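You operate a simulated robot arm through the tools that you are given. There is no shell and no other tool.

You run a simulated robot arm. Do the job below in one go: nothing can be reset, and whatever is moved stays where it is left.

TASK
Light the shelf lantern from the Mains socket through the cable drum.
Fine: drum plug into the orange socket over the steel table, lantern plug into the drum stand; brake off to draw the cable, on again after; switch on only when both plugs are in.

Only the result counts: the job must be done as asked and must still hold three seconds after the hand-in. Knocking over, shifting, dropping, spilling or breaking anything else fails it.

THE ROBOT
A 6-joint arm with a two-finger gripper, fixed in place. Base frame: the origin is on the floor under the middle of its stand, x ahead of it, y to its left, z up. Lengths are in mm, angles in rad, forces in N, time in s.
It reaches about 1417 mm from its shoulder. Its first joint turns from -2.897 to 2.897 rad. Payload 3.43 kg.
The tool frame sits at the grasp point between the pads (the TCP): z along the fingers, y along the line on which they close. The tips reach 20 mm beyond it. The gripper opens to 190 mm; its body begins 248 mm behind the TCP.
Orientation is that of the tool frame in the base frame, as a unit quaternion [x, y, z, w]. With the fingers straight down and closing along the base's y, the tool's x points along the base's -x, its y along +y and its z along -z.

THE INTERFACE
- The arm moves only by the tool servo_tool. Its argument "targets" is a list that holds one entry, the list of rows, each a list of 7 numbers: the shift along the tool's x, y, z in cm, then the turn, a rotation vector about the tool's x, y, z in rad, then the closure, from 0 (fully open) to 1 (shut). In form: [[[dx, dy, dz, ax, ay, az, grip], ...]]. A call has 1 to 20 rows; each row is the pose to reach, as a shift and turn from the pose commanded when the call began, along the tool's axes at that moment. A row lasts 0.2 s, in which the tool goes at most 50 mm and 0.15 rad; a call with a longer step from one row to the next is refused whole, and so is a gripper value outside its range. Where a pose cannot be reached the arm comes as near as it can. A force on the tool above 70 N (or 10 N above the force at the start of the call, whichever is more), or a blocked arm, ends the call early, and 0.2 s more pass. The fingers move at their own pace (about 153 mm/s each) and stop on an object; they squeeze with about 40 N. The grip force told is the motor's: it shows also when the fingers shut on nothing. Time passes only in rows, and 0.2 s behind the last, so rows that repeat a pose let the fingers close. It gives the time, the measured TCP pose, the force on the tool (base axes), the opening and the grip force at its end, in the units of the frame above (readings bear some noise), with the torque about the TCP (base axes, N m) and any sound that the robot's microphone picked up, and new pictures: "views" is both (left out), scene, wrist or none.
- Cameras (640 x 400 px; columns grow to the right, rows downward): "scene" is fixed at [50.7, -652.8, 1565.9]; the picture's right is [0.69, -0.73, 0.00], its down [-0.35, -0.34, -0.87] and it looks along [0.63, 0.60, -0.49] (base axes); focal length 352 px, centre (320, 200). "wrist" rides on the gripper at [70, -8, -288] in the tool frame; the picture's right is [0.12, 0.99, 0.00], its down [-0.96, 0.12, -0.25] and it looks along [-0.24, 0.03, 0.97] (tool axes); focal length 261 px, centre (320, 200). There is no depth. A picture from a camera that has moved, and an enlarged one, comes with that camera's place and axes in the base frame and with its lens.
- slide_trunk(by): moves the trunk up (or, below 0, down) by that many mm; the arm rides with it, the base frame stays. It gives what a move gives, with no picture.
- inspect(camera, box): a new picture of the part [left, top, right, bottom] of that camera's present view, enlarged. No time passes.
- sign_off(): hands the job in; it is judged then, once.

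Places have to be worked out from the pictures, the camera data and where the tool is seen. Open the gripper and draw the arm clear of the work before you hand the job in, unless the task says otherwise.

The tools are called as a command line: name --argument value ..., lists and objects as JSON in quotes. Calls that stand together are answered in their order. servo_tool: Moves the arm, as the interface text tells. Its arguments: {"type":"object","properties":{"targets":{"type":"array","items":{"type":"array","items":{"type":"array","items":{"type":"number"}}}},"views":{"type":"string","enum":["both","scene","wrist","none"]}},"required":["targets"]} The other tools are called the same way: slide_trunk (by) moves the trunk up or down; inspect (camera, box) takes an enlarged picture of a part of a camera's view; sign_off () hands the job in.

At the start:

```text
t: 0.0
ee_pos: [595.0, 458.6, 1166.3]
tcp_rot: [-0.001, 1.0, 0.001, 0.001]
wrist_force: [-0.5, 0.5, 0.7]
moment: [0.0, 0.02, 0.02]
opening: 189.9
finger_force: 0.0
trunk travel left (down, up): [-350.0, 90.0]
```

scene: 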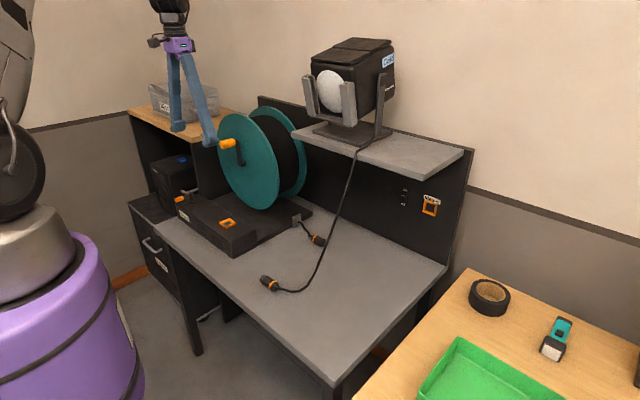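
wrist: 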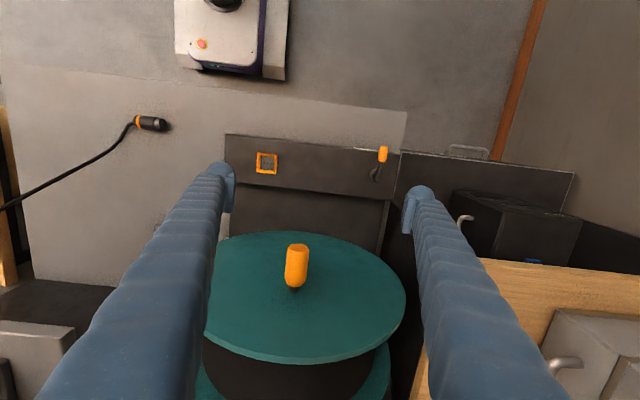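

I start by taking enlarged views of the drum, the plugs and the socket to work out where things are.

inspect --camera "scene" --box '[140, 90, 340, 215]'

inspect --camera "scene" --box '[150, 180, 350, 305]'

inspect --camera "scene" --box '[360, 150, 480, 225]'

inspect --camera "wrist" --box '[200, 80, 440, 230]'

inspect --camera "scene" --box '[280, 20, 440, 160]'

```text
3.20 times, centred on (240, 152) of scene
camera zoom: at [50.7, -652.8, 1565.9], right [0.69, -0.73, 0.0], down [-0.35, -0.34, -0.87], along [0.63, 0.6, -0.49], focal length 1126 px, centre (576, 352)
```

zoom: 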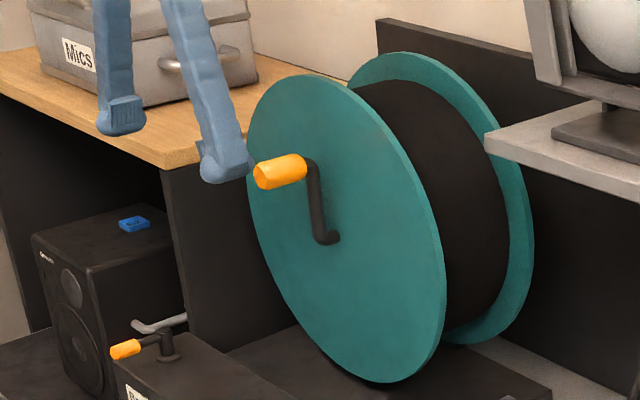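

```text
3.20 times, centred on (250, 242) of scene
camera zoom: at [50.7, -652.8, 1565.9], right [0.69, -0.73, 0.0], down [-0.35, -0.34, -0.87], along [0.63, 0.6, -0.49], focal length 1126 px, centre (544, 64)
```

zoom: 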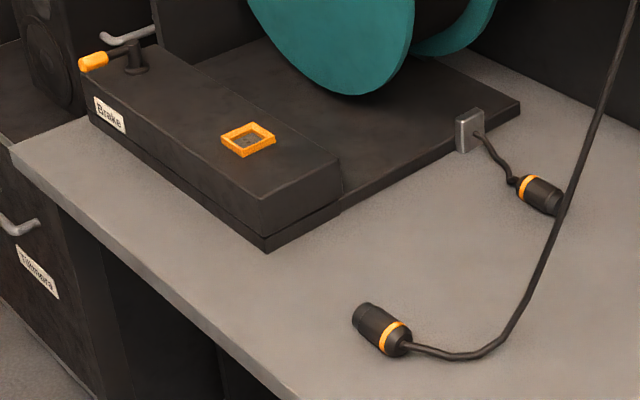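

```text
5.33 times, centred on (420, 188) of scene
camera zoom: at [50.7, -652.8, 1565.9], right [0.69, -0.73, 0.0], down [-0.35, -0.34, -0.87], along [0.63, 0.6, -0.49], focal length 1877 px, centre (-213, 267)
```

zoom: 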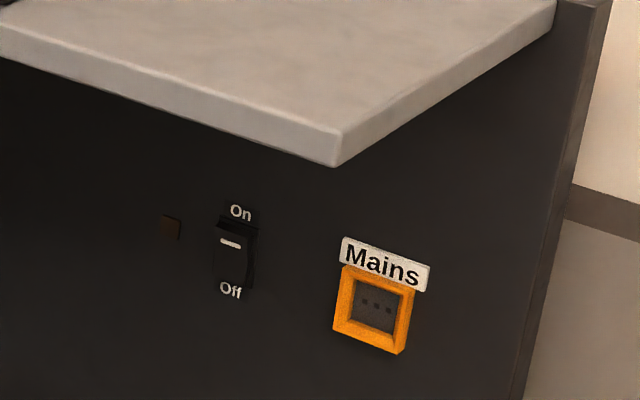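

```text
2.67 times, centred on (320, 155) of wrist
camera zoom: at [526.1, 450.5, 1453.8], right [-0.12, 0.99, 0.0], down [0.96, 0.12, 0.25], along [0.24, 0.03, -0.97], focal length 695 px, centre (320, 320)
```

zoom: 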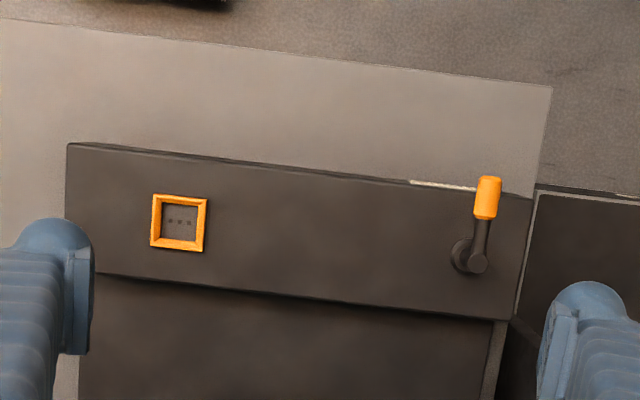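

```text
2.86 times, centred on (360, 90) of scene
camera zoom: at [50.7, -652.8, 1565.9], right [0.69, -0.73, 0.0], down [-0.35, -0.34, -0.87], along [0.63, 0.6, -0.49], focal length 1005 px, centre (206, 514)
```

zoom: 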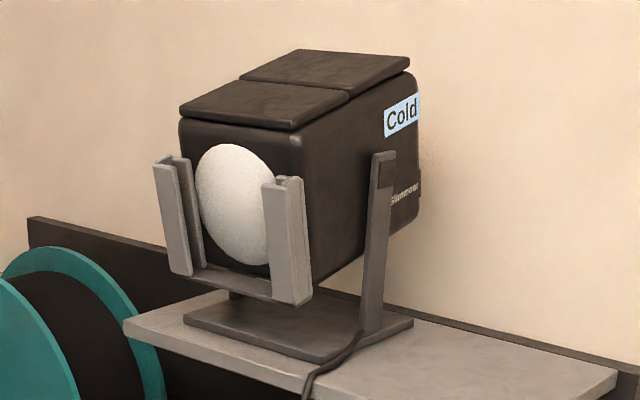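

The wrist view shows the drum stand with its upward-facing socket near (602, 338, 858). The brake lever handle is near (546, 593, 884). I move over the lever for a closer look before touching it.

servo_tool --targets '[[[0.7, 2.6, 3.3, 0, 0, 0, 0.5], [1.4, 5.2, 6.6, 0, 0, 0, 0.5], [2.1, 7.8, 9.9, 0, 0, 0, 0.5], [2.8, 10.4, 13.2, 0, 0, 0, 0.5], [3.5, 13.1, 16.6, 0, 0, 0, 0.5]]]' --views "wrist"

```text
t: 1.2
ee_pos: [563.1, 592.7, 997.6]
tcp_rot: [-0.001, 1.0, 0.0, -0.001]
wrist_force: [0.2, 0.4, 0.4]
moment: [-0.02, 0.01, 0.01]
opening: 94.9
finger_force: 0.0
trunk travel left (down, up): [-350.0, 90.0]
camera wrist: at [492.4, 583.5, 1286.2], right [-0.12, 0.99, 0.0], down [0.96, 0.12, 0.25], along [0.25, 0.03, -0.97], focal length 261 px, centre (320, 200)
```

wrist: 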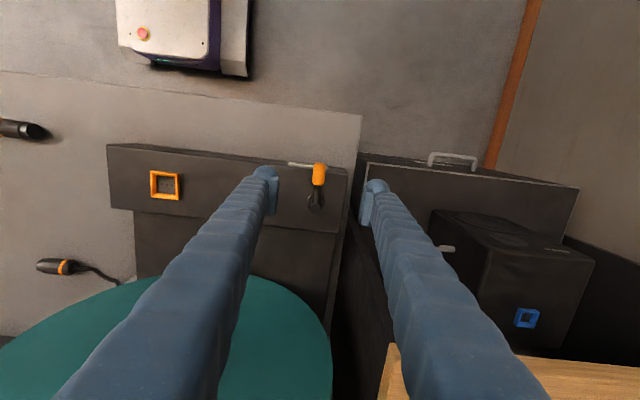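

inspect --camera "wrist" --box '[260, 130, 380, 220]'

inspect --camera "scene" --box '[150, 180, 260, 250]'

inspect --camera "wrist" --box '[0, 100, 200, 300]'

```text
4.44 times, centred on (320, 175) of wrist
camera zoom: at [492.4, 583.5, 1286.2], right [-0.12, 0.99, 0.0], down [0.96, 0.12, 0.25], along [0.25, 0.03, -0.97], focal length 1158 px, centre (320, 311)
```

zoom: 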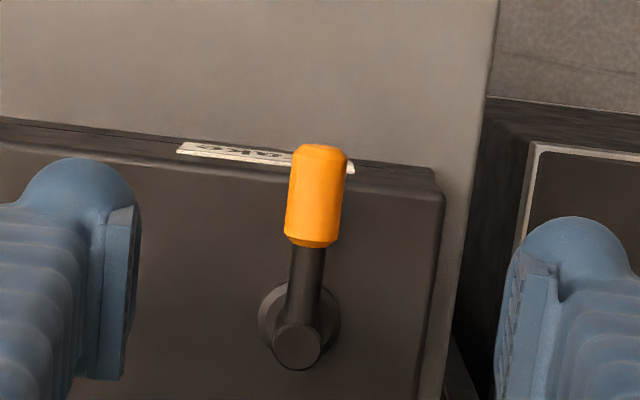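

```text
5.71 times, centred on (205, 215) of scene
camera zoom: at [50.7, -652.8, 1565.9], right [0.69, -0.73, 0.0], down [-0.35, -0.34, -0.87], along [0.63, 0.6, -0.49], focal length 2011 px, centre (977, 114)
```

zoom: 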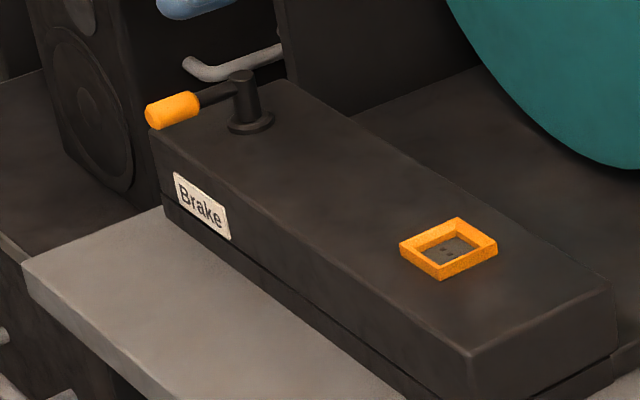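

```text
2.00 times, centred on (100, 200) of wrist
camera zoom: at [492.4, 583.5, 1286.2], right [-0.12, 0.99, 0.0], down [0.96, 0.12, 0.25], along [0.25, 0.03, -0.97], focal length 521 px, centre (760, 200)
```

zoom: 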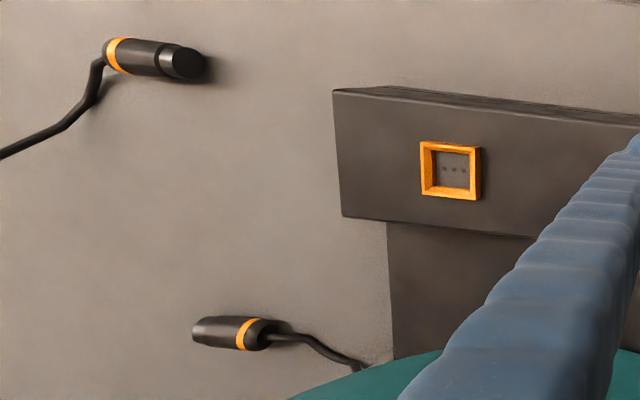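

The lever is a vertical post at about (603, 589) with an arm pointing to −x. Its orange grip sits at about (550, 589, 888). I come down over the grip with the fingers on either side of it.

servo_tool --targets '[[[0.4, 0, 2.5, 0, 0, 0, 0.6], [0.8, 0, 5.0, 0, 0, 0, 0.6], [1.1, 0, 7.5, 0, 0, 0, 0.6], [1.1, 0, 8.0, 0, 0, 0, 0.6]]]' --views "both"

```text
t: 2.2
ee_pos: [549.3, 591.8, 919.9]
tcp_rot: [0.0, 1.0, 0.0, 0.0]
wrist_force: [0.1, 0.1, -0.4]
moment: [-0.01, 0.0, 0.0]
opening: 76.1
finger_force: 0.1
trunk travel left (down, up): [-350.0, 90.0]
camera wrist: at [479.8, 582.6, 1208.1], right [-0.12, 0.99, 0.0], down [0.96, 0.12, 0.25], along [0.24, 0.03, -0.97], focal length 261 px, centre (320, 200)
```

scene: 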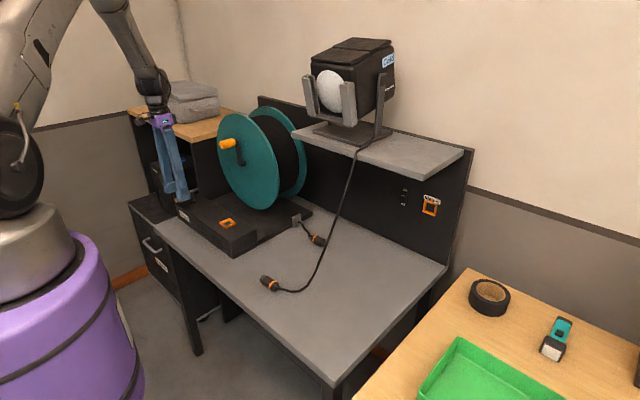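
wrist: 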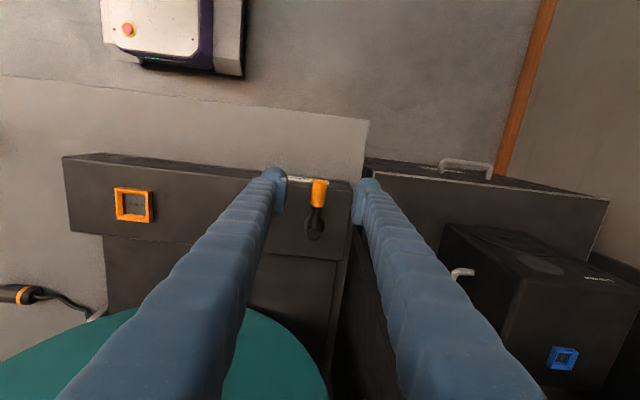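

The grip lies straight below the TCP. I descend 3.2 cm and close the fingers to a loose cage around it.

servo_tool --targets '[[[0, 0, 1.6, 0, 0, 0, 0.6], [0, 0, 3.2, 0, 0, 0, 0.7], [0, 0, 3.2, 0, 0, 0, 0.84], [0, 0, 3.2, 0, 0, 0, 0.84]]]' --views "both"

inspect --camera "scene" --box '[140, 150, 260, 225]'

inspect --camera "wrist" --box '[240, 150, 400, 250]'

```text
t: 3.2
ee_pos: [550.5, 590.5, 887.7]
tcp_rot: [0.0, 1.0, -0.001, 0.0]
wrist_force: [0.3, -0.6, -0.3]
moment: [0.0, 0.0, 0.0]
opening: 30.5
finger_force: 0.0
trunk travel left (down, up): [-350.0, 90.0]
camera wrist: at [479.7, 581.7, 1176.2], right [-0.12, 0.99, 0.0], down [0.96, 0.12, 0.25], along [0.25, 0.03, -0.97], focal length 261 px, centre (320, 200)
```

scene: 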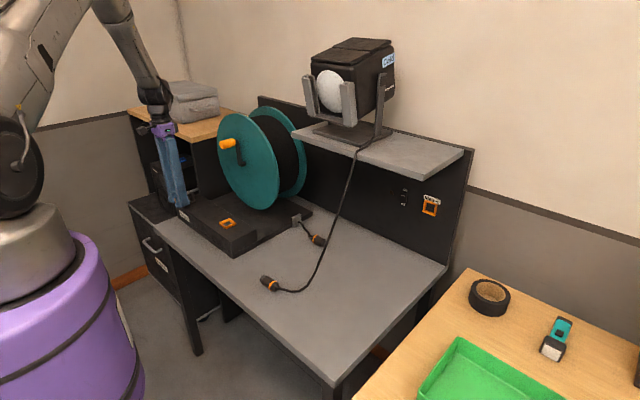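
wrist: 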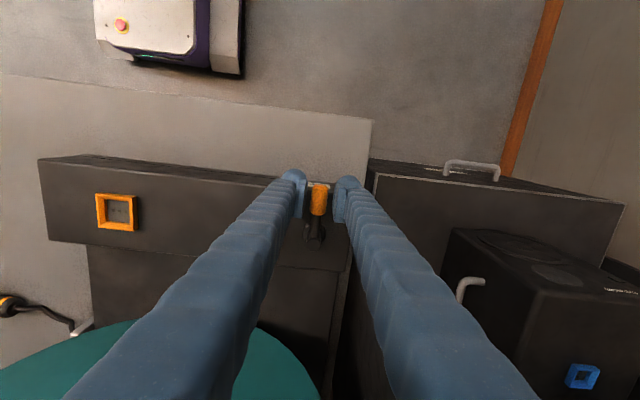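

```text
5.33 times, centred on (200, 188) of scene
camera zoom: at [50.7, -652.8, 1565.9], right [0.69, -0.73, 0.0], down [-0.35, -0.34, -0.87], along [0.63, 0.6, -0.49], focal length 1877 px, centre (960, 267)
```

zoom: 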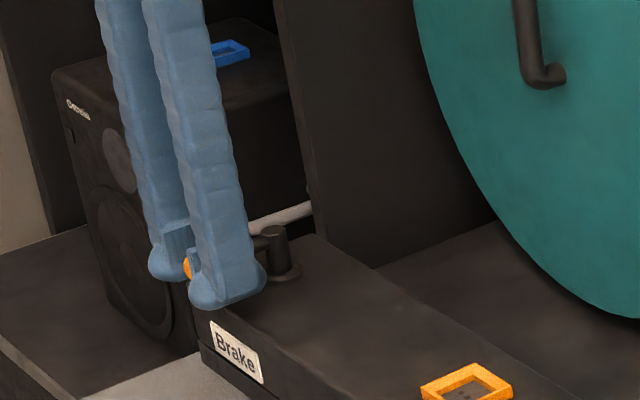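

```text
4.00 times, centred on (320, 200) of wrist
camera zoom: at [479.7, 581.7, 1176.2], right [-0.12, 0.99, 0.0], down [0.96, 0.12, 0.25], along [0.25, 0.03, -0.97], focal length 1043 px, centre (320, 200)
```

zoom: 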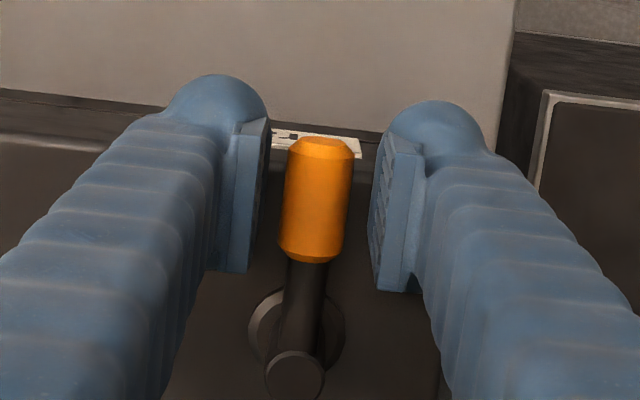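

The grip is caged without being squeezed. I test a small swing towards −y about the post and watch the force.

servo_tool --targets '[[[-0.06, -0.8, 0, 0, 0, -0.15, 0.84], [-0.16, -1.3, 0, 0, 0, -0.25, 0.84], [-0.16, -1.3, 0, 0, 0, -0.25, 0.84]]]' --views "wrist"

inspect --camera "wrist" --box '[240, 150, 400, 250]'

```text
t: 4.0
ee_pos: [551.1, 579.2, 887.2]
tcp_rot: [-0.125, 0.992, 0.0, 0.0]
wrist_force: [1.7, 13.8, 1.4]
moment: [0.01, -0.03, -0.17]
opening: 37.3
finger_force: 5.9
trunk travel left (down, up): [-350.0, 90.0]
camera wrist: at [485.4, 553.0, 1176.5], right [-0.36, 0.93, 0.0], down [0.9, 0.35, 0.25], along [0.23, 0.09, -0.97], focal length 261 px, centre (320, 200)
```

wrist: 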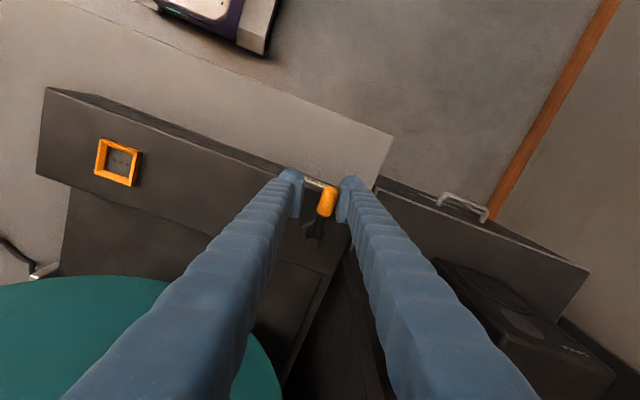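

```text
4.00 times, centred on (320, 200) of wrist
camera zoom: at [485.4, 553.0, 1176.5], right [-0.36, 0.93, 0.0], down [0.9, 0.35, 0.25], along [0.23, 0.09, -0.97], focal length 1043 px, centre (320, 200)
```

zoom: 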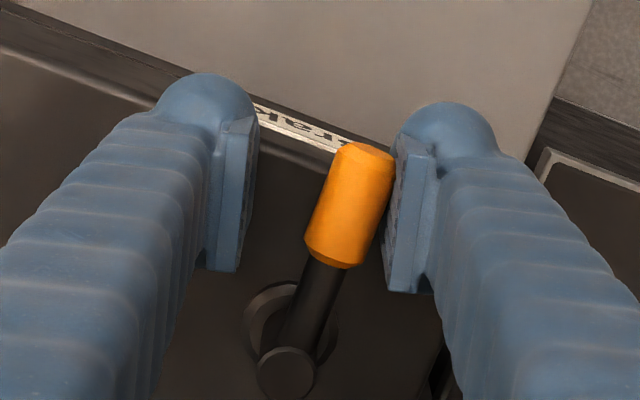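

The lever resists towards −y: 14 N, and it has not turned. I go back and test the swing towards +y.

servo_tool --targets '[[[0.1, 0.5, 0, 0, 0, 0.1, 0.84], [0.16, 1.3, 0, 0, 0, 0.25, 0.84], [0.06, 2.1, 0, 0, 0, 0.4, 0.84], [-0.1, 2.7, 0, 0, 0, 0.5, 0.84], [-0.1, 2.7, 0, 0, 0, 0.5, 0.84]]]' --views "wrist"

inspect --camera "wrist" --box '[240, 150, 400, 250]'

```text
t: 5.2
ee_pos: [544.6, 603.5, 889.5]
tcp_rot: [0.125, 0.992, 0.0, 0.0]
wrist_force: [-0.8, -1.5, -1.2]
moment: [0.01, -0.02, 0.0]
opening: 31.3
finger_force: 0.8
trunk travel left (down, up): [-350.0, 90.0]
camera wrist: at [475.6, 612.6, 1177.3], right [0.13, 0.99, 0.0], down [0.96, -0.13, 0.25], along [0.24, -0.03, -0.97], focal length 261 px, centre (320, 200)
```

wrist: 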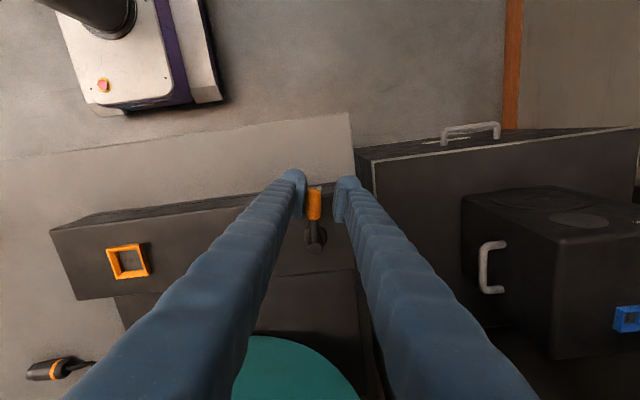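

```text
4.00 times, centred on (320, 200) of wrist
camera zoom: at [475.6, 612.6, 1177.3], right [0.13, 0.99, 0.0], down [0.96, -0.13, 0.25], along [0.24, -0.03, -0.97], focal length 1043 px, centre (320, 200)
```

zoom: 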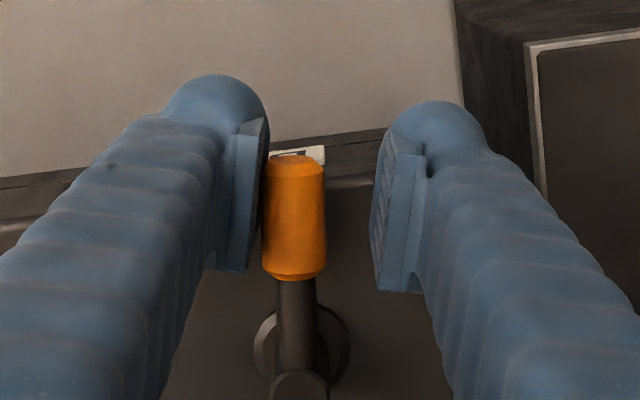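

Towards +y the lever swings freely and has turned about 0.2 rad. I keep turning it that way in an arc about the post.

servo_tool --targets '[[[-0.74, 0.85, 0, 0, 0, 0.15, 0.84], [-0.92, 1.64, 0, 0, 0, 0.3, 0.84], [-1.22, 2.38, 0, 0, 0, 0.45, 0.84], [-1.62, 3.08, 0, 0, 0, 0.6, 0.84], [-2.12, 3.7, 0, 0, 0, 0.75, 0.84], [-2.12, 3.7, 0, 0, 0, 0.75, 0.84]]]' --views "wrist"

inspect --camera "wrist" --box '[240, 150, 400, 250]'

```text
t: 6.6
ee_pos: [575.1, 635.3, 886.5]
tcp_rot: [0.48, 0.877, 0.0, 0.0]
wrist_force: [-1.2, -0.2, -1.2]
moment: [0.0, -0.04, 0.05]
opening: 30.6
finger_force: 0.1
trunk travel left (down, up): [-350.0, 90.0]
camera wrist: at [530.8, 689.4, 1175.8], right [0.77, 0.64, 0.0], down [0.62, -0.75, 0.25], along [0.16, -0.19, -0.97], focal length 261 px, centre (320, 200)
```

wrist: 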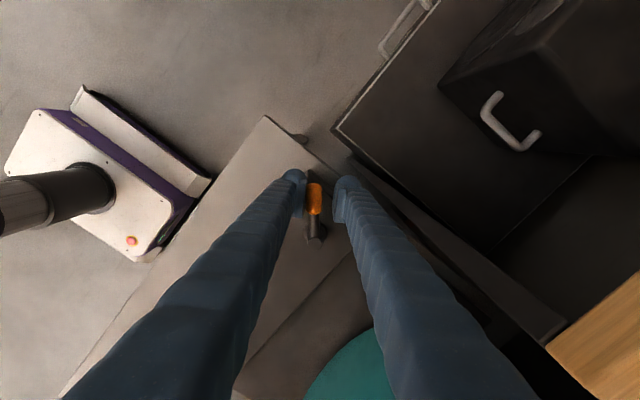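

```text
4.00 times, centred on (320, 200) of wrist
camera zoom: at [530.8, 689.4, 1175.8], right [0.77, 0.64, 0.0], down [0.62, -0.75, 0.25], along [0.16, -0.19, -0.97], focal length 1043 px, centre (320, 200)
```

zoom: 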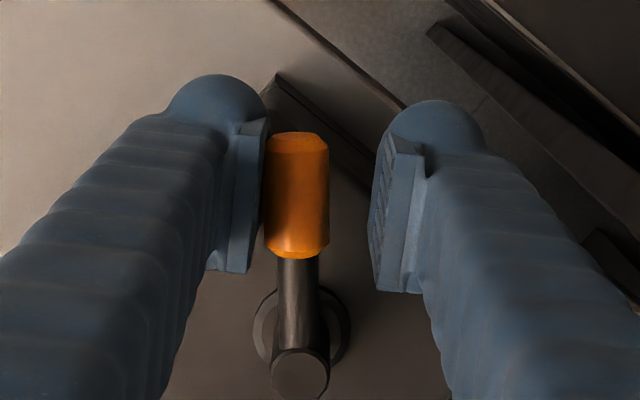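

Still free. I continue the arc until it meets a stop.

servo_tool --targets '[[[-0.06, 0.79, 0, 0, 0, 0.15, 0.84], [-0.23, 1.59, 0, 0, 0, 0.3, 0.84], [-0.53, 2.33, 0, 0, 0, 0.45, 0.84], [-0.93, 3.03, 0, 0, 0, 0.6, 0.84], [-0.93, 3.03, 0, 0, 0, 0.6, 0.84]]]' --views "wrist"

inspect --camera "wrist" --box '[240, 150, 400, 250]'

```text
t: 7.8
ee_pos: [606.2, 643.5, 886.9]
tcp_rot: [0.718, 0.696, 0.0, -0.001]
wrist_force: [0.4, 0.7, 0.0]
moment: [0.0, 0.01, 0.01]
opening: 30.4
finger_force: 0.0
trunk travel left (down, up): [-350.0, 90.0]
camera wrist: at [600.9, 713.7, 1175.4], right [1.0, 0.09, 0.0], down [0.09, -0.97, 0.25], along [0.02, -0.25, -0.97], focal length 261 px, centre (320, 200)
```

wrist: 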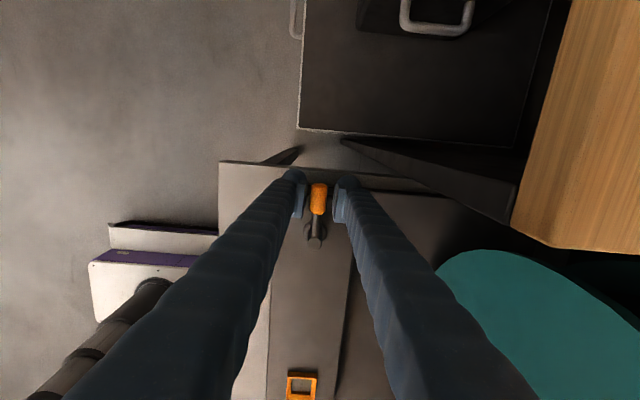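

```text
4.00 times, centred on (320, 200) of wrist
camera zoom: at [600.9, 713.7, 1175.4], right [1.0, 0.09, 0.0], down [0.09, -0.97, 0.25], along [0.02, -0.25, -0.97], focal length 1043 px, centre (320, 200)
```

zoom: 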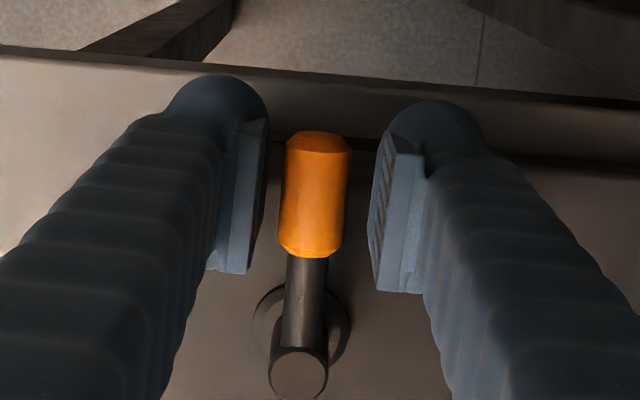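

The grip now sits centred in the gap. I push slightly further to see whether it is at its stop.

servo_tool --targets '[[[-0.06, 0.4, 0, 0, 0, 0.08, 0.84], [-0.06, 0.8, 0, 0, 0, 0.12, 0.84], [-0.06, 0.8, 0, 0, 0, 0.12, 0.84]]]' --views "wrist"

inspect --camera "wrist" --box '[240, 150, 400, 250]'

```text
t: 8.6
ee_pos: [613.8, 642.1, 888.4]
tcp_rot: [0.758, 0.652, -0.002, 0.0]
wrist_force: [-5.7, -1.5, -1.6]
moment: [-0.01, -0.02, 0.08]
opening: 33.1
finger_force: 1.9
trunk travel left (down, up): [-350.0, 90.0]
camera wrist: at [616.1, 712.5, 1175.8], right [1.0, -0.03, 0.0], down [-0.03, -0.97, 0.25], along [-0.01, -0.25, -0.97], focal length 261 px, centre (320, 200)
```

wrist: 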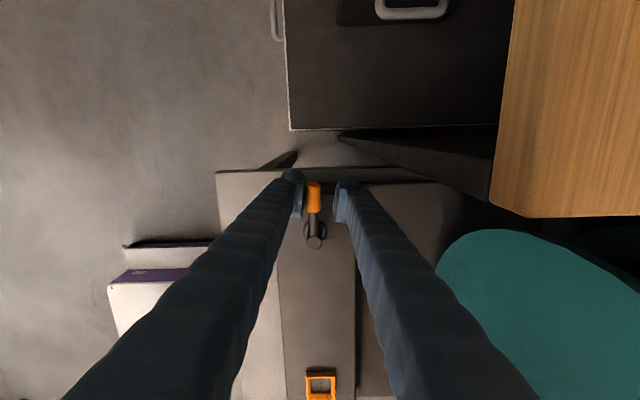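

```text
4.00 times, centred on (320, 200) of wrist
camera zoom: at [616.1, 712.5, 1175.8], right [1.0, -0.03, 0.0], down [-0.03, -0.97, 0.25], along [-0.01, -0.25, -0.97], focal length 1043 px, centre (320, 200)
```

zoom: 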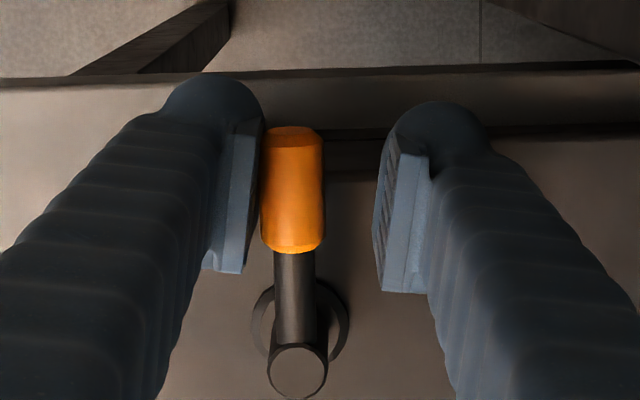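

The lever meets a stop at about 90° (−5.7 N), so the brake should be off. I centre the fingers, open them and rise straight up.

servo_tool --targets '[[[0, -0.6, 0, 0, 0, 0, 0.75], [0, -0.6, 0, 0, 0, 0, 0.65], [0, -0.6, -4, 0, 0, 0, 0.6], [0, -0.6, -8.5, 0, 0, 0, 0.6], [0, -0.6, -13, 0, 0, 0, 0.6], [0, -0.6, -17, 0, 0, -0.12, 0.6]]]' --views "both"

inspect --camera "scene" --box '[140, 150, 260, 225]'

```text
t: 10.0
ee_pos: [608.0, 642.4, 1060.3]
tcp_rot: [0.717, 0.697, 0.0, 0.0]
wrist_force: [0.5, -0.8, 0.3]
moment: [0.06, 0.0, 0.02]
opening: 76.2
finger_force: 0.0
trunk travel left (down, up): [-350.0, 90.0]
camera wrist: at [602.2, 712.2, 1348.0], right [1.0, 0.09, 0.0], down [0.09, -0.96, 0.25], along [0.02, -0.25, -0.97], focal length 261 px, centre (320, 200)
```

scene: 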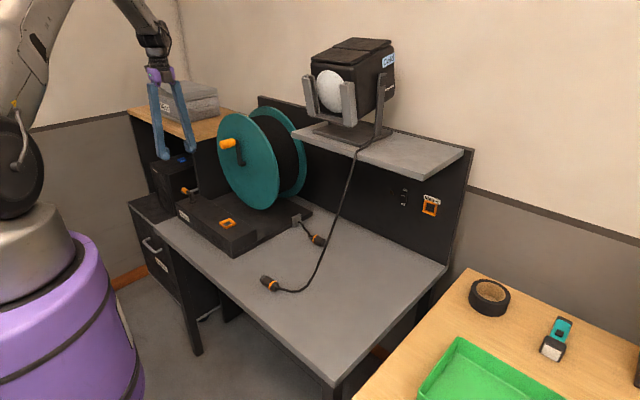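
wrist: 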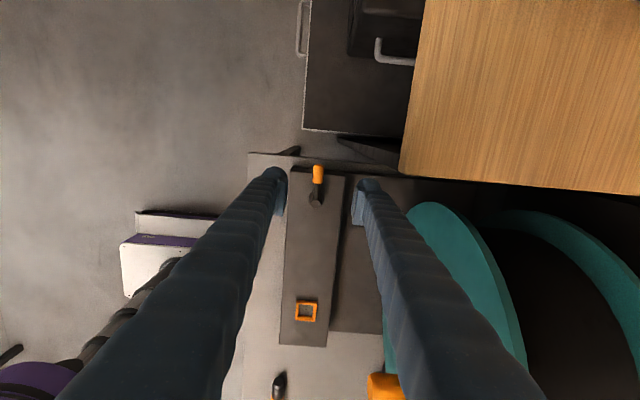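

```text
5.33 times, centred on (200, 188) of scene
camera zoom: at [50.7, -652.8, 1565.9], right [0.69, -0.73, 0.0], down [-0.35, -0.34, -0.87], along [0.63, 0.6, -0.49], focal length 1877 px, centre (960, 267)
```

zoom: 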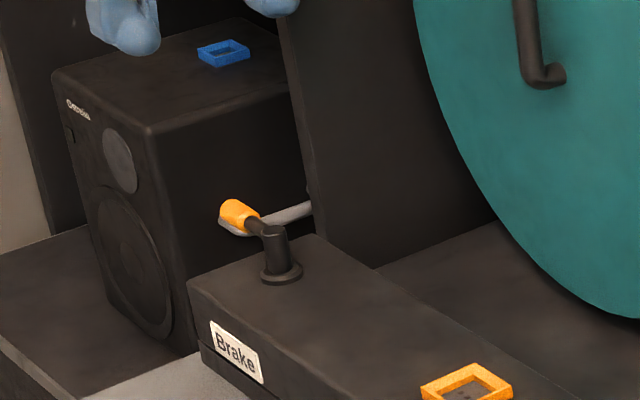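

The lever now points to +y. Next I rise and carry the open gripper over the front of the bench to look at the two plugs and the hanging lantern cable.

servo_tool --targets '[[[0, -2, -4, 0, 0, 0, 0.6], [0, -4, -8, 0, 0, 0, 0.6], [-4, -5, -9, 0, 0, -0.03, 0.6], [-8.8, -4.9, -9, 0, 0, -0.03, 0.6], [-13.6, -4.8, -9, 0, 0, -0.03, 0.6], [-18.4, -4.7, -9, 0, 0, -0.03, 0.6], [-23.2, -4.6, -9, 0, 0, -0.03, 0.6], [-28, -4.5, -9, 0, 0, -0.03, 0.6], [-32.8, -4.4, -9, 0, 0, -0.03, 0.6], [-37.6, -4.3, -9, 0, 0, -0.03, 0.6], [-42.4, -4.2, -9, 0, 0, -0.03, 0.6], [-47.2, -4.2, -9, 0, 0, -0.03, 0.6], [-52, -4.2, -9, 0, 0, -0.03, 0.6], [-56, -4.2, -9, 0, 0, -0.03, 0.6]]]' --views "both"

```text
t: 13.0
ee_pos: [547.6, 85.5, 1148.5]
tcp_rot: [0.707, 0.707, -0.002, 0.0]
wrist_force: [0.9, -0.3, -0.3]
moment: [0.06, 0.0, -0.01]
opening: 76.0
finger_force: 0.1
trunk travel left (down, up): [-350.0, 90.0]
camera wrist: at [539.4, 155.0, 1437.2], right [0.99, 0.12, 0.0], down [0.12, -0.96, 0.25], along [0.03, -0.25, -0.97], focal length 261 px, centre (320, 200)
```

scene: 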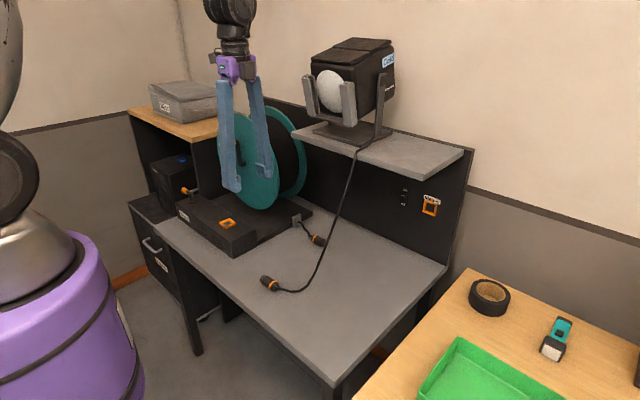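
wrist: 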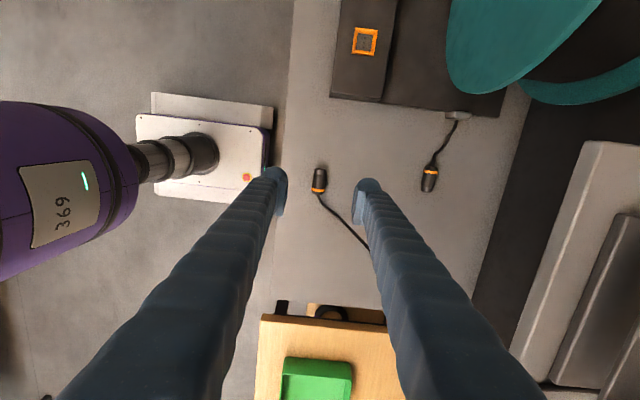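

The picture's right is +X here. I enlarge both plugs and the lantern cable's path.

inspect --camera "wrist" --box '[400, 100, 480, 200]'

inspect --camera "wrist" --box '[280, 150, 400, 270]'

inspect --camera "scene" --box '[240, 140, 400, 300]'

inspect --camera "wrist" --box '[440, 130, 640, 400]'

```text
4.00 times, centred on (440, 150) of wrist
camera zoom: at [539.4, 155.0, 1437.2], right [0.99, 0.12, 0.0], down [0.12, -0.96, 0.25], along [0.03, -0.25, -0.97], focal length 1043 px, centre (-160, 400)
```

zoom: 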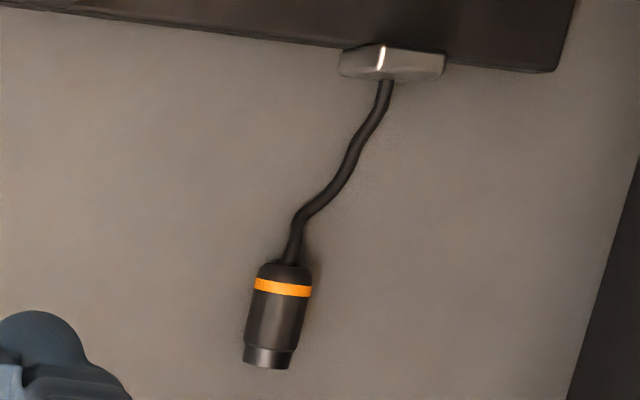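

```text
3.33 times, centred on (340, 210) of wrist
camera zoom: at [539.4, 155.0, 1437.2], right [0.99, 0.12, 0.0], down [0.12, -0.96, 0.25], along [0.03, -0.25, -0.97], focal length 869 px, centre (253, 167)
```

zoom: 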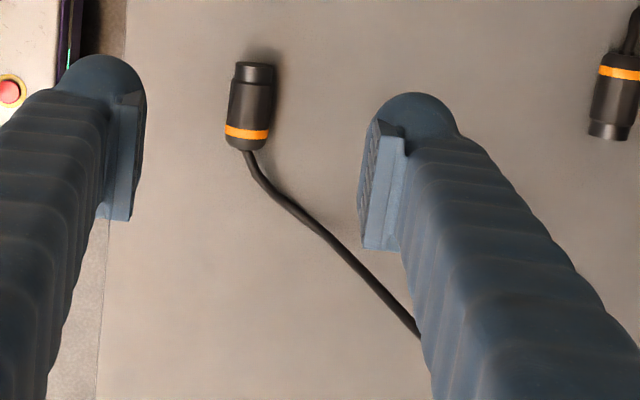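

```text
2.50 times, centred on (320, 220) of scene
camera zoom: at [50.7, -652.8, 1565.9], right [0.69, -0.73, 0.0], down [-0.35, -0.34, -0.87], along [0.63, 0.6, -0.49], focal length 880 px, centre (320, 150)
```

zoom: 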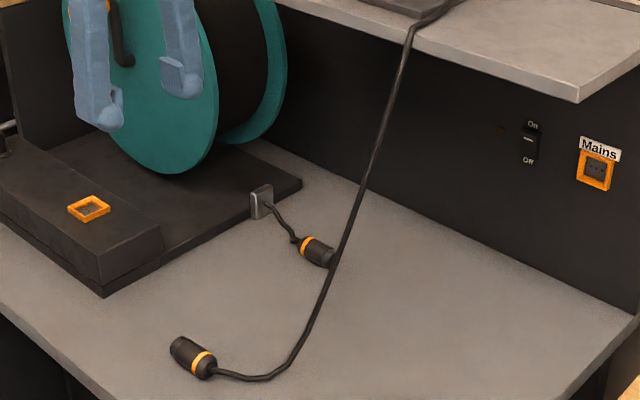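

```text
1.48 times, centred on (540, 265) of wrist
camera zoom: at [539.4, 155.0, 1437.2], right [0.99, 0.12, 0.0], down [0.12, -0.96, 0.25], along [0.03, -0.25, -0.97], focal length 386 px, centre (-6, 104)
```

zoom: 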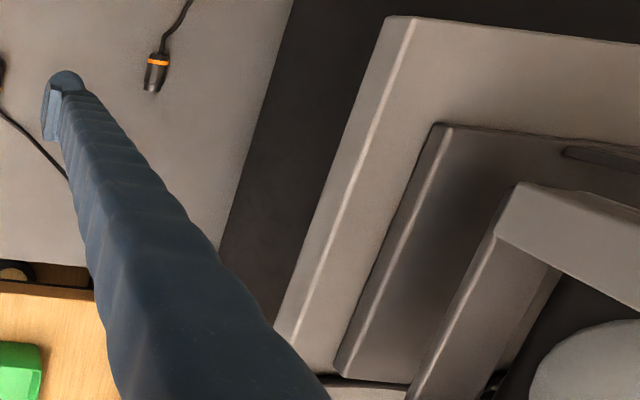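

The lantern plug lies at x≈551, y≈9 to 76, with its nose towards +y. The lantern cable hangs from the shelf edge across the drum plug's route to the socket, so the lantern plug has to go first. I tilt 45° so the gripper leans over the cable end of the plug and come down closer.

servo_tool --targets '[[[-0.9, 0.05, 4.1, 0, 0.131, 0, 0.6], [-1.8, 0.1, 8.2, 0, 0.262, 0, 0.6], [-2.7, 0.15, 12.4, 0, 0.393, 0, 0.6], [-3.6, 0.2, 16.5, 0, 0.524, 0, 0.6], [-4.5, 0.25, 20.6, 0, 0.654, 0, 0.6], [-5.4, 0.3, 24.8, 0, 0.785, 0, 0.6]]]' --views "both"

inspect --camera "wrist" --box '[240, 100, 400, 200]'

```text
t: 14.4
ee_pos: [554.6, 29.9, 899.3]
tcp_rot: [0.654, 0.653, 0.271, -0.271]
wrist_force: [0.8, 0.4, 0.1]
moment: [0.09, 0.08, 0.14]
opening: 76.0
finger_force: 0.1
trunk travel left (down, up): [-350.0, 90.0]
camera wrist: at [546.9, -125.3, 1152.2], right [0.99, 0.08, 0.08], down [0.11, -0.85, -0.51], along [0.03, 0.51, -0.86], focal length 261 px, centre (320, 200)
```

scene: 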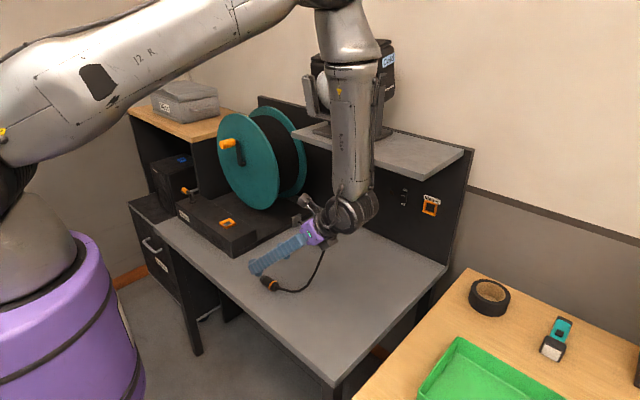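
wrist: 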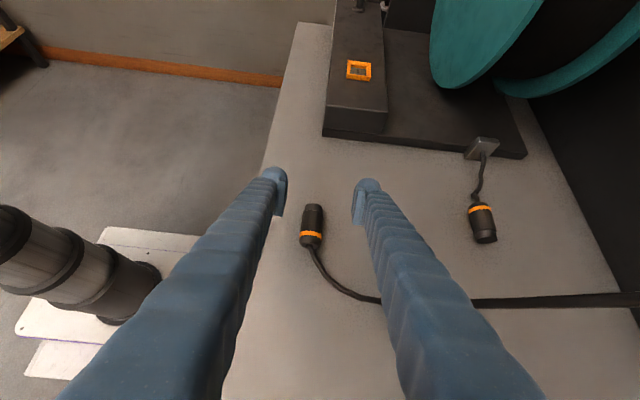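

```text
4.00 times, centred on (320, 150) of wrist
camera zoom: at [546.9, -125.3, 1152.2], right [0.99, 0.08, 0.08], down [0.11, -0.85, -0.51], along [0.03, 0.51, -0.86], focal length 1043 px, centre (320, 400)
```

zoom: 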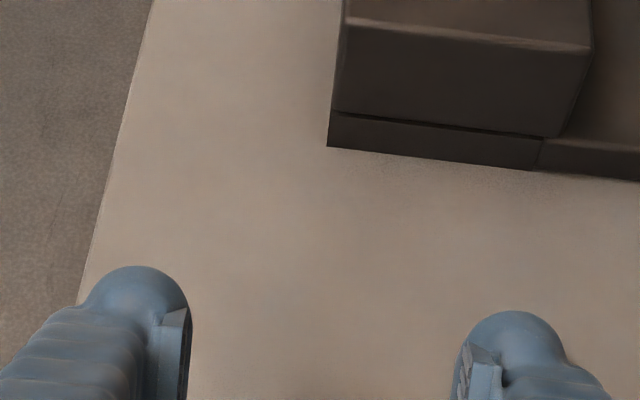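

The lean matches the plan. The plug sits slightly left of the fingers' centre plane. I come down to about 2 cm above the grasp height and check.

servo_tool --targets '[[[-1.65, -0.1, 1.75, 0, 0, 0, 0.6], [-3.3, -0.2, 3.5, 0, 0, 0, 0.6], [-4.94, -0.31, 5.24, 0, 0, 0, 0.6], [-4.94, -0.31, 5.24, 0, 0, 0, 0.6]]]' --views "both"

inspect --camera "wrist" --box '[240, 160, 400, 260]'

inspect --camera "scene" --box '[230, 225, 350, 300]'

```text
t: 15.4
ee_pos: [549.6, 33.0, 827.0]
tcp_rot: [0.653, 0.653, 0.27, -0.271]
wrist_force: [0.0, -0.4, 0.3]
moment: [-0.02, -0.04, -0.01]
opening: 76.0
finger_force: 0.0
trunk travel left (down, up): [-350.0, 90.0]
camera wrist: at [541.0, -121.1, 1081.7], right [0.99, 0.08, 0.08], down [0.12, -0.86, -0.5], along [0.03, 0.51, -0.86], focal length 261 px, centre (320, 200)
```

scene: 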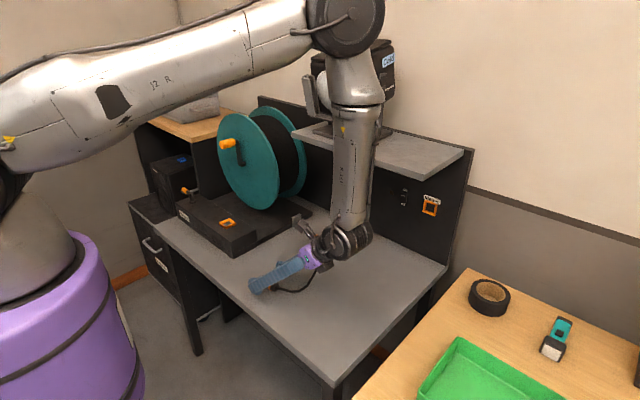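
wrist: 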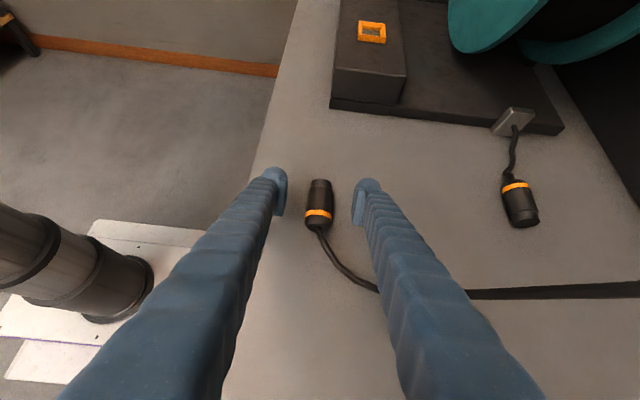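

```text
4.00 times, centred on (320, 210) of wrist
camera zoom: at [541.0, -121.1, 1081.7], right [0.99, 0.08, 0.08], down [0.12, -0.86, -0.5], along [0.03, 0.51, -0.86], focal length 1043 px, centre (320, 160)
```

zoom: 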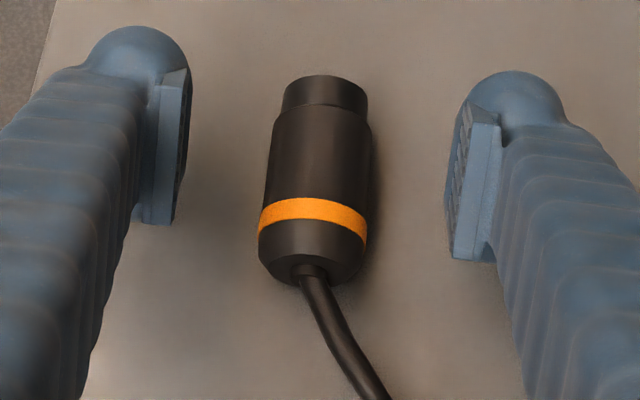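

```text
5.33 times, centred on (290, 262) of scene
camera zoom: at [50.7, -652.8, 1565.9], right [0.69, -0.73, 0.0], down [-0.35, -0.34, -0.87], along [0.63, 0.6, -0.49], focal length 1877 px, centre (480, -133)
```

zoom: 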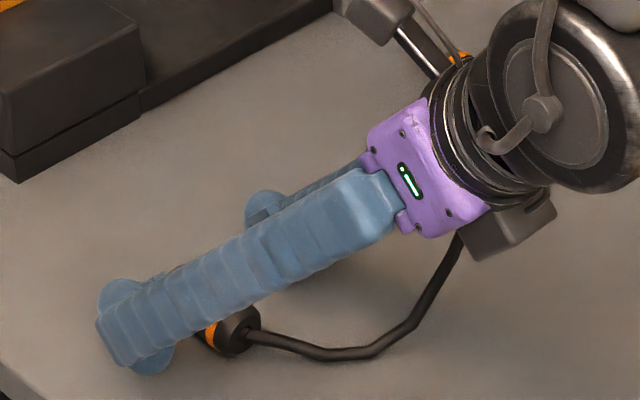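

The plug is nearly centred between the pads. I descend the last 2 cm and close on it.

servo_tool --targets '[[[-0.7, -0.1, 0.65, 0, 0, 0, 0.6], [-1.4, -0.15, 1.28, 0, 0, 0, 0.6], [-1.4, -0.15, 1.28, 0, 0, 0, 0.75], [-1.4, -0.15, 1.28, 0, 0, 0, 0.9], [-1.4, -0.15, 1.28, 0, 0, 0, 1.0], [-1.4, -0.15, 1.28, 0, 0, 0, 1.0]]]' --views "both"

inspect --camera "wrist" --box '[240, 160, 400, 260]'

```text
t: 16.8
ee_pos: [547.3, 31.8, 809.4]
tcp_rot: [0.653, 0.653, 0.27, -0.271]
wrist_force: [-0.5, -0.5, 1.6]
moment: [0.05, 0.08, 0.0]
opening: 34.8
finger_force: 40.4
trunk travel left (down, up): [-350.0, 90.0]
camera wrist: at [539.6, -121.8, 1063.4], right [0.99, 0.08, 0.08], down [0.12, -0.86, -0.51], along [0.03, 0.51, -0.86], focal length 261 px, centre (320, 200)
```

scene: 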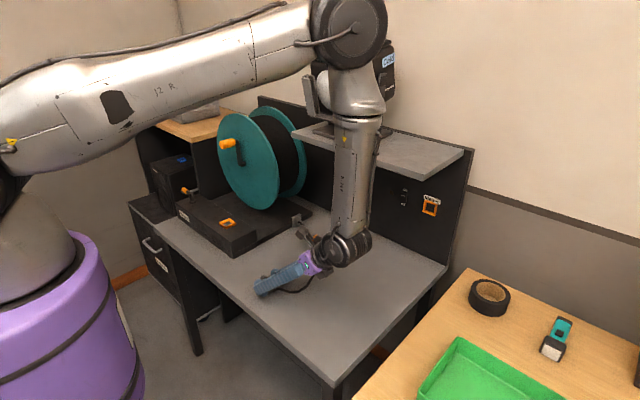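
wrist: 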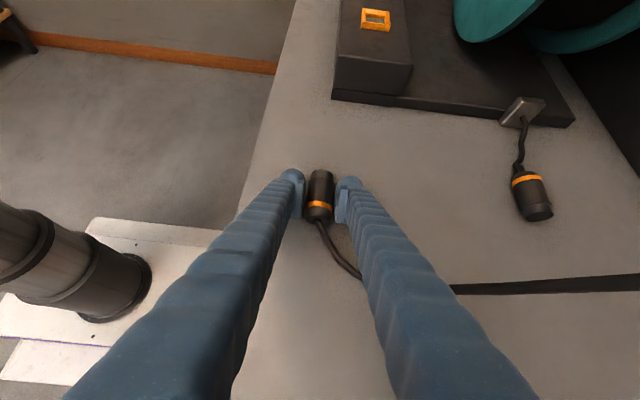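

```text
4.00 times, centred on (320, 210) of wrist
camera zoom: at [539.6, -121.8, 1063.4], right [0.99, 0.08, 0.08], down [0.12, -0.86, -0.51], along [0.03, 0.51, -0.86], focal length 1043 px, centre (320, 160)
```

zoom: 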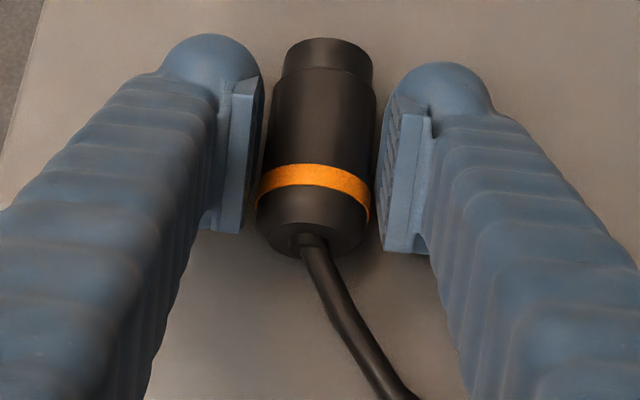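

The plug is held: opening 34.8 mm at 40 N. I lift it 11 cm while bringing the gripper upright, and watch for any pull on the cable.

servo_tool --targets '[[[1.0, 0, -1.0, 0, 0, 0, 1.0], [2.2, 0, -2.2, 0, -0.1, 0, 1.0], [3.5, 0, -3.5, 0, -0.24, 0, 1.0], [4.9, 0, -4.9, 0, -0.38, 0, 1.0], [6.3, 0, -6.3, 0, -0.52, 0, 1.0], [7.8, 0, -7.8, 0, -0.66, 0, 1.0], [7.8, 0, -7.8, 0, -0.785, 0, 1.0]]]' --views "both"

```text
t: 18.4
ee_pos: [547.9, 32.3, 920.2]
tcp_rot: [0.701, 0.713, 0.013, -0.015]
wrist_force: [-0.3, -1.1, -0.6]
moment: [0.37, -0.05, -0.05]
opening: 34.5
finger_force: 39.6
trunk travel left (down, up): [-350.0, 90.0]
camera wrist: at [538.8, 91.1, 1210.2], right [0.99, 0.14, 0.0], down [0.13, -0.97, 0.21], along [0.03, -0.21, -0.98], focal length 261 px, centre (320, 200)
```

scene: 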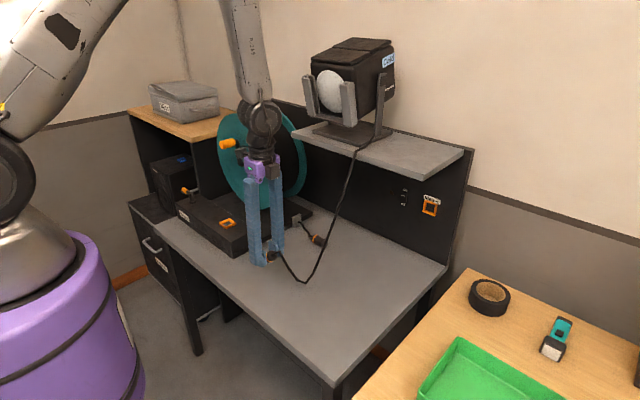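
wrist: 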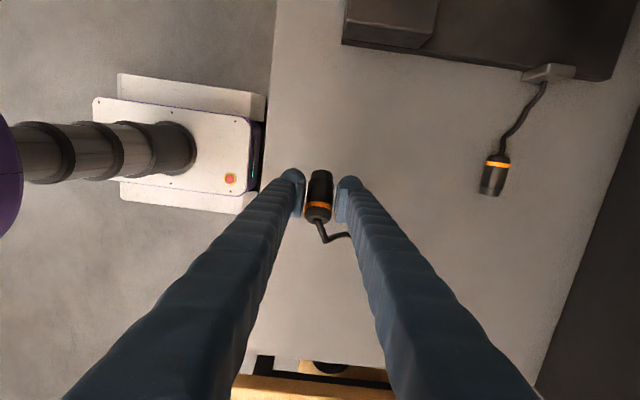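

Lifting went cleanly, with no noticeable cable pull. Now I yaw the gripper by −90° and carry the plug towards the drum stand.

servo_tool --targets '[[[1, 0, -1.0, 0, 0, -0.131, 1.0], [2.5, 0, -2.0, 0, 0, -0.262, 1.0], [4, 0, -3.0, 0, 0, -0.393, 1.0], [5.5, 0, -4.0, 0, 0, -0.524, 1.0], [7, 0, -5.0, 0, 0, -0.654, 1.0], [8.5, 0, -6, 0, 0, -0.785, 1.0], [10, 0, -6.5, 0, 0, -0.916, 1.0], [11.5, 0, -7, 0, 0, -1.047, 1.0], [13, 0, -7.5, 0, 0, -1.178, 1.0], [14.5, 0, -8, 0, 0, -1.309, 1.0], [16, 0, -8, 0, 0, -1.44, 1.0], [17, 0, -8, 0, 0, -1.571, 1.0], [17, 0, -8, 0, 0, -1.571, 1.0]]]' --views "both"

```text
t: 21.2
ee_pos: [549.1, 201.2, 998.8]
tcp_rot: [-0.001, 1.0, -0.001, 0.0]
wrist_force: [0.1, -0.4, -0.2]
moment: [0.0, -0.04, -0.04]
opening: 34.7
finger_force: 40.7
trunk travel left (down, up): [-350.0, 90.0]
camera wrist: at [478.3, 192.0, 1287.5], right [-0.12, 0.99, 0.0], down [0.96, 0.12, 0.25], along [0.24, 0.03, -0.97], focal length 261 px, centre (320, 200)
```

scene: 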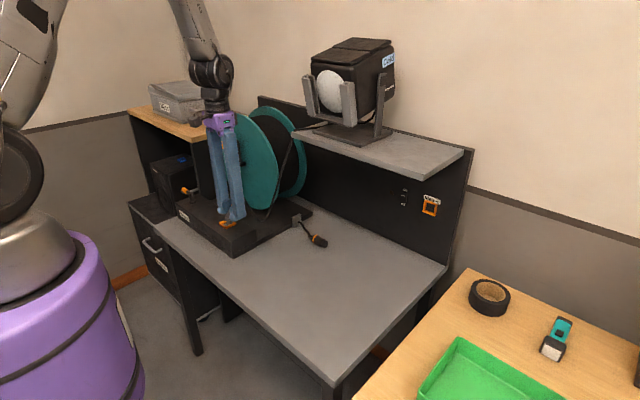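
wrist: 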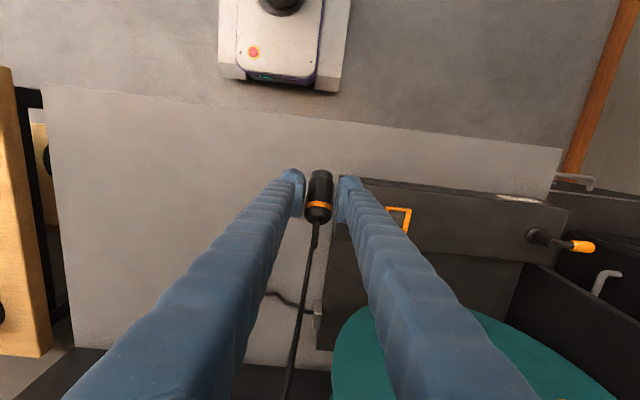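

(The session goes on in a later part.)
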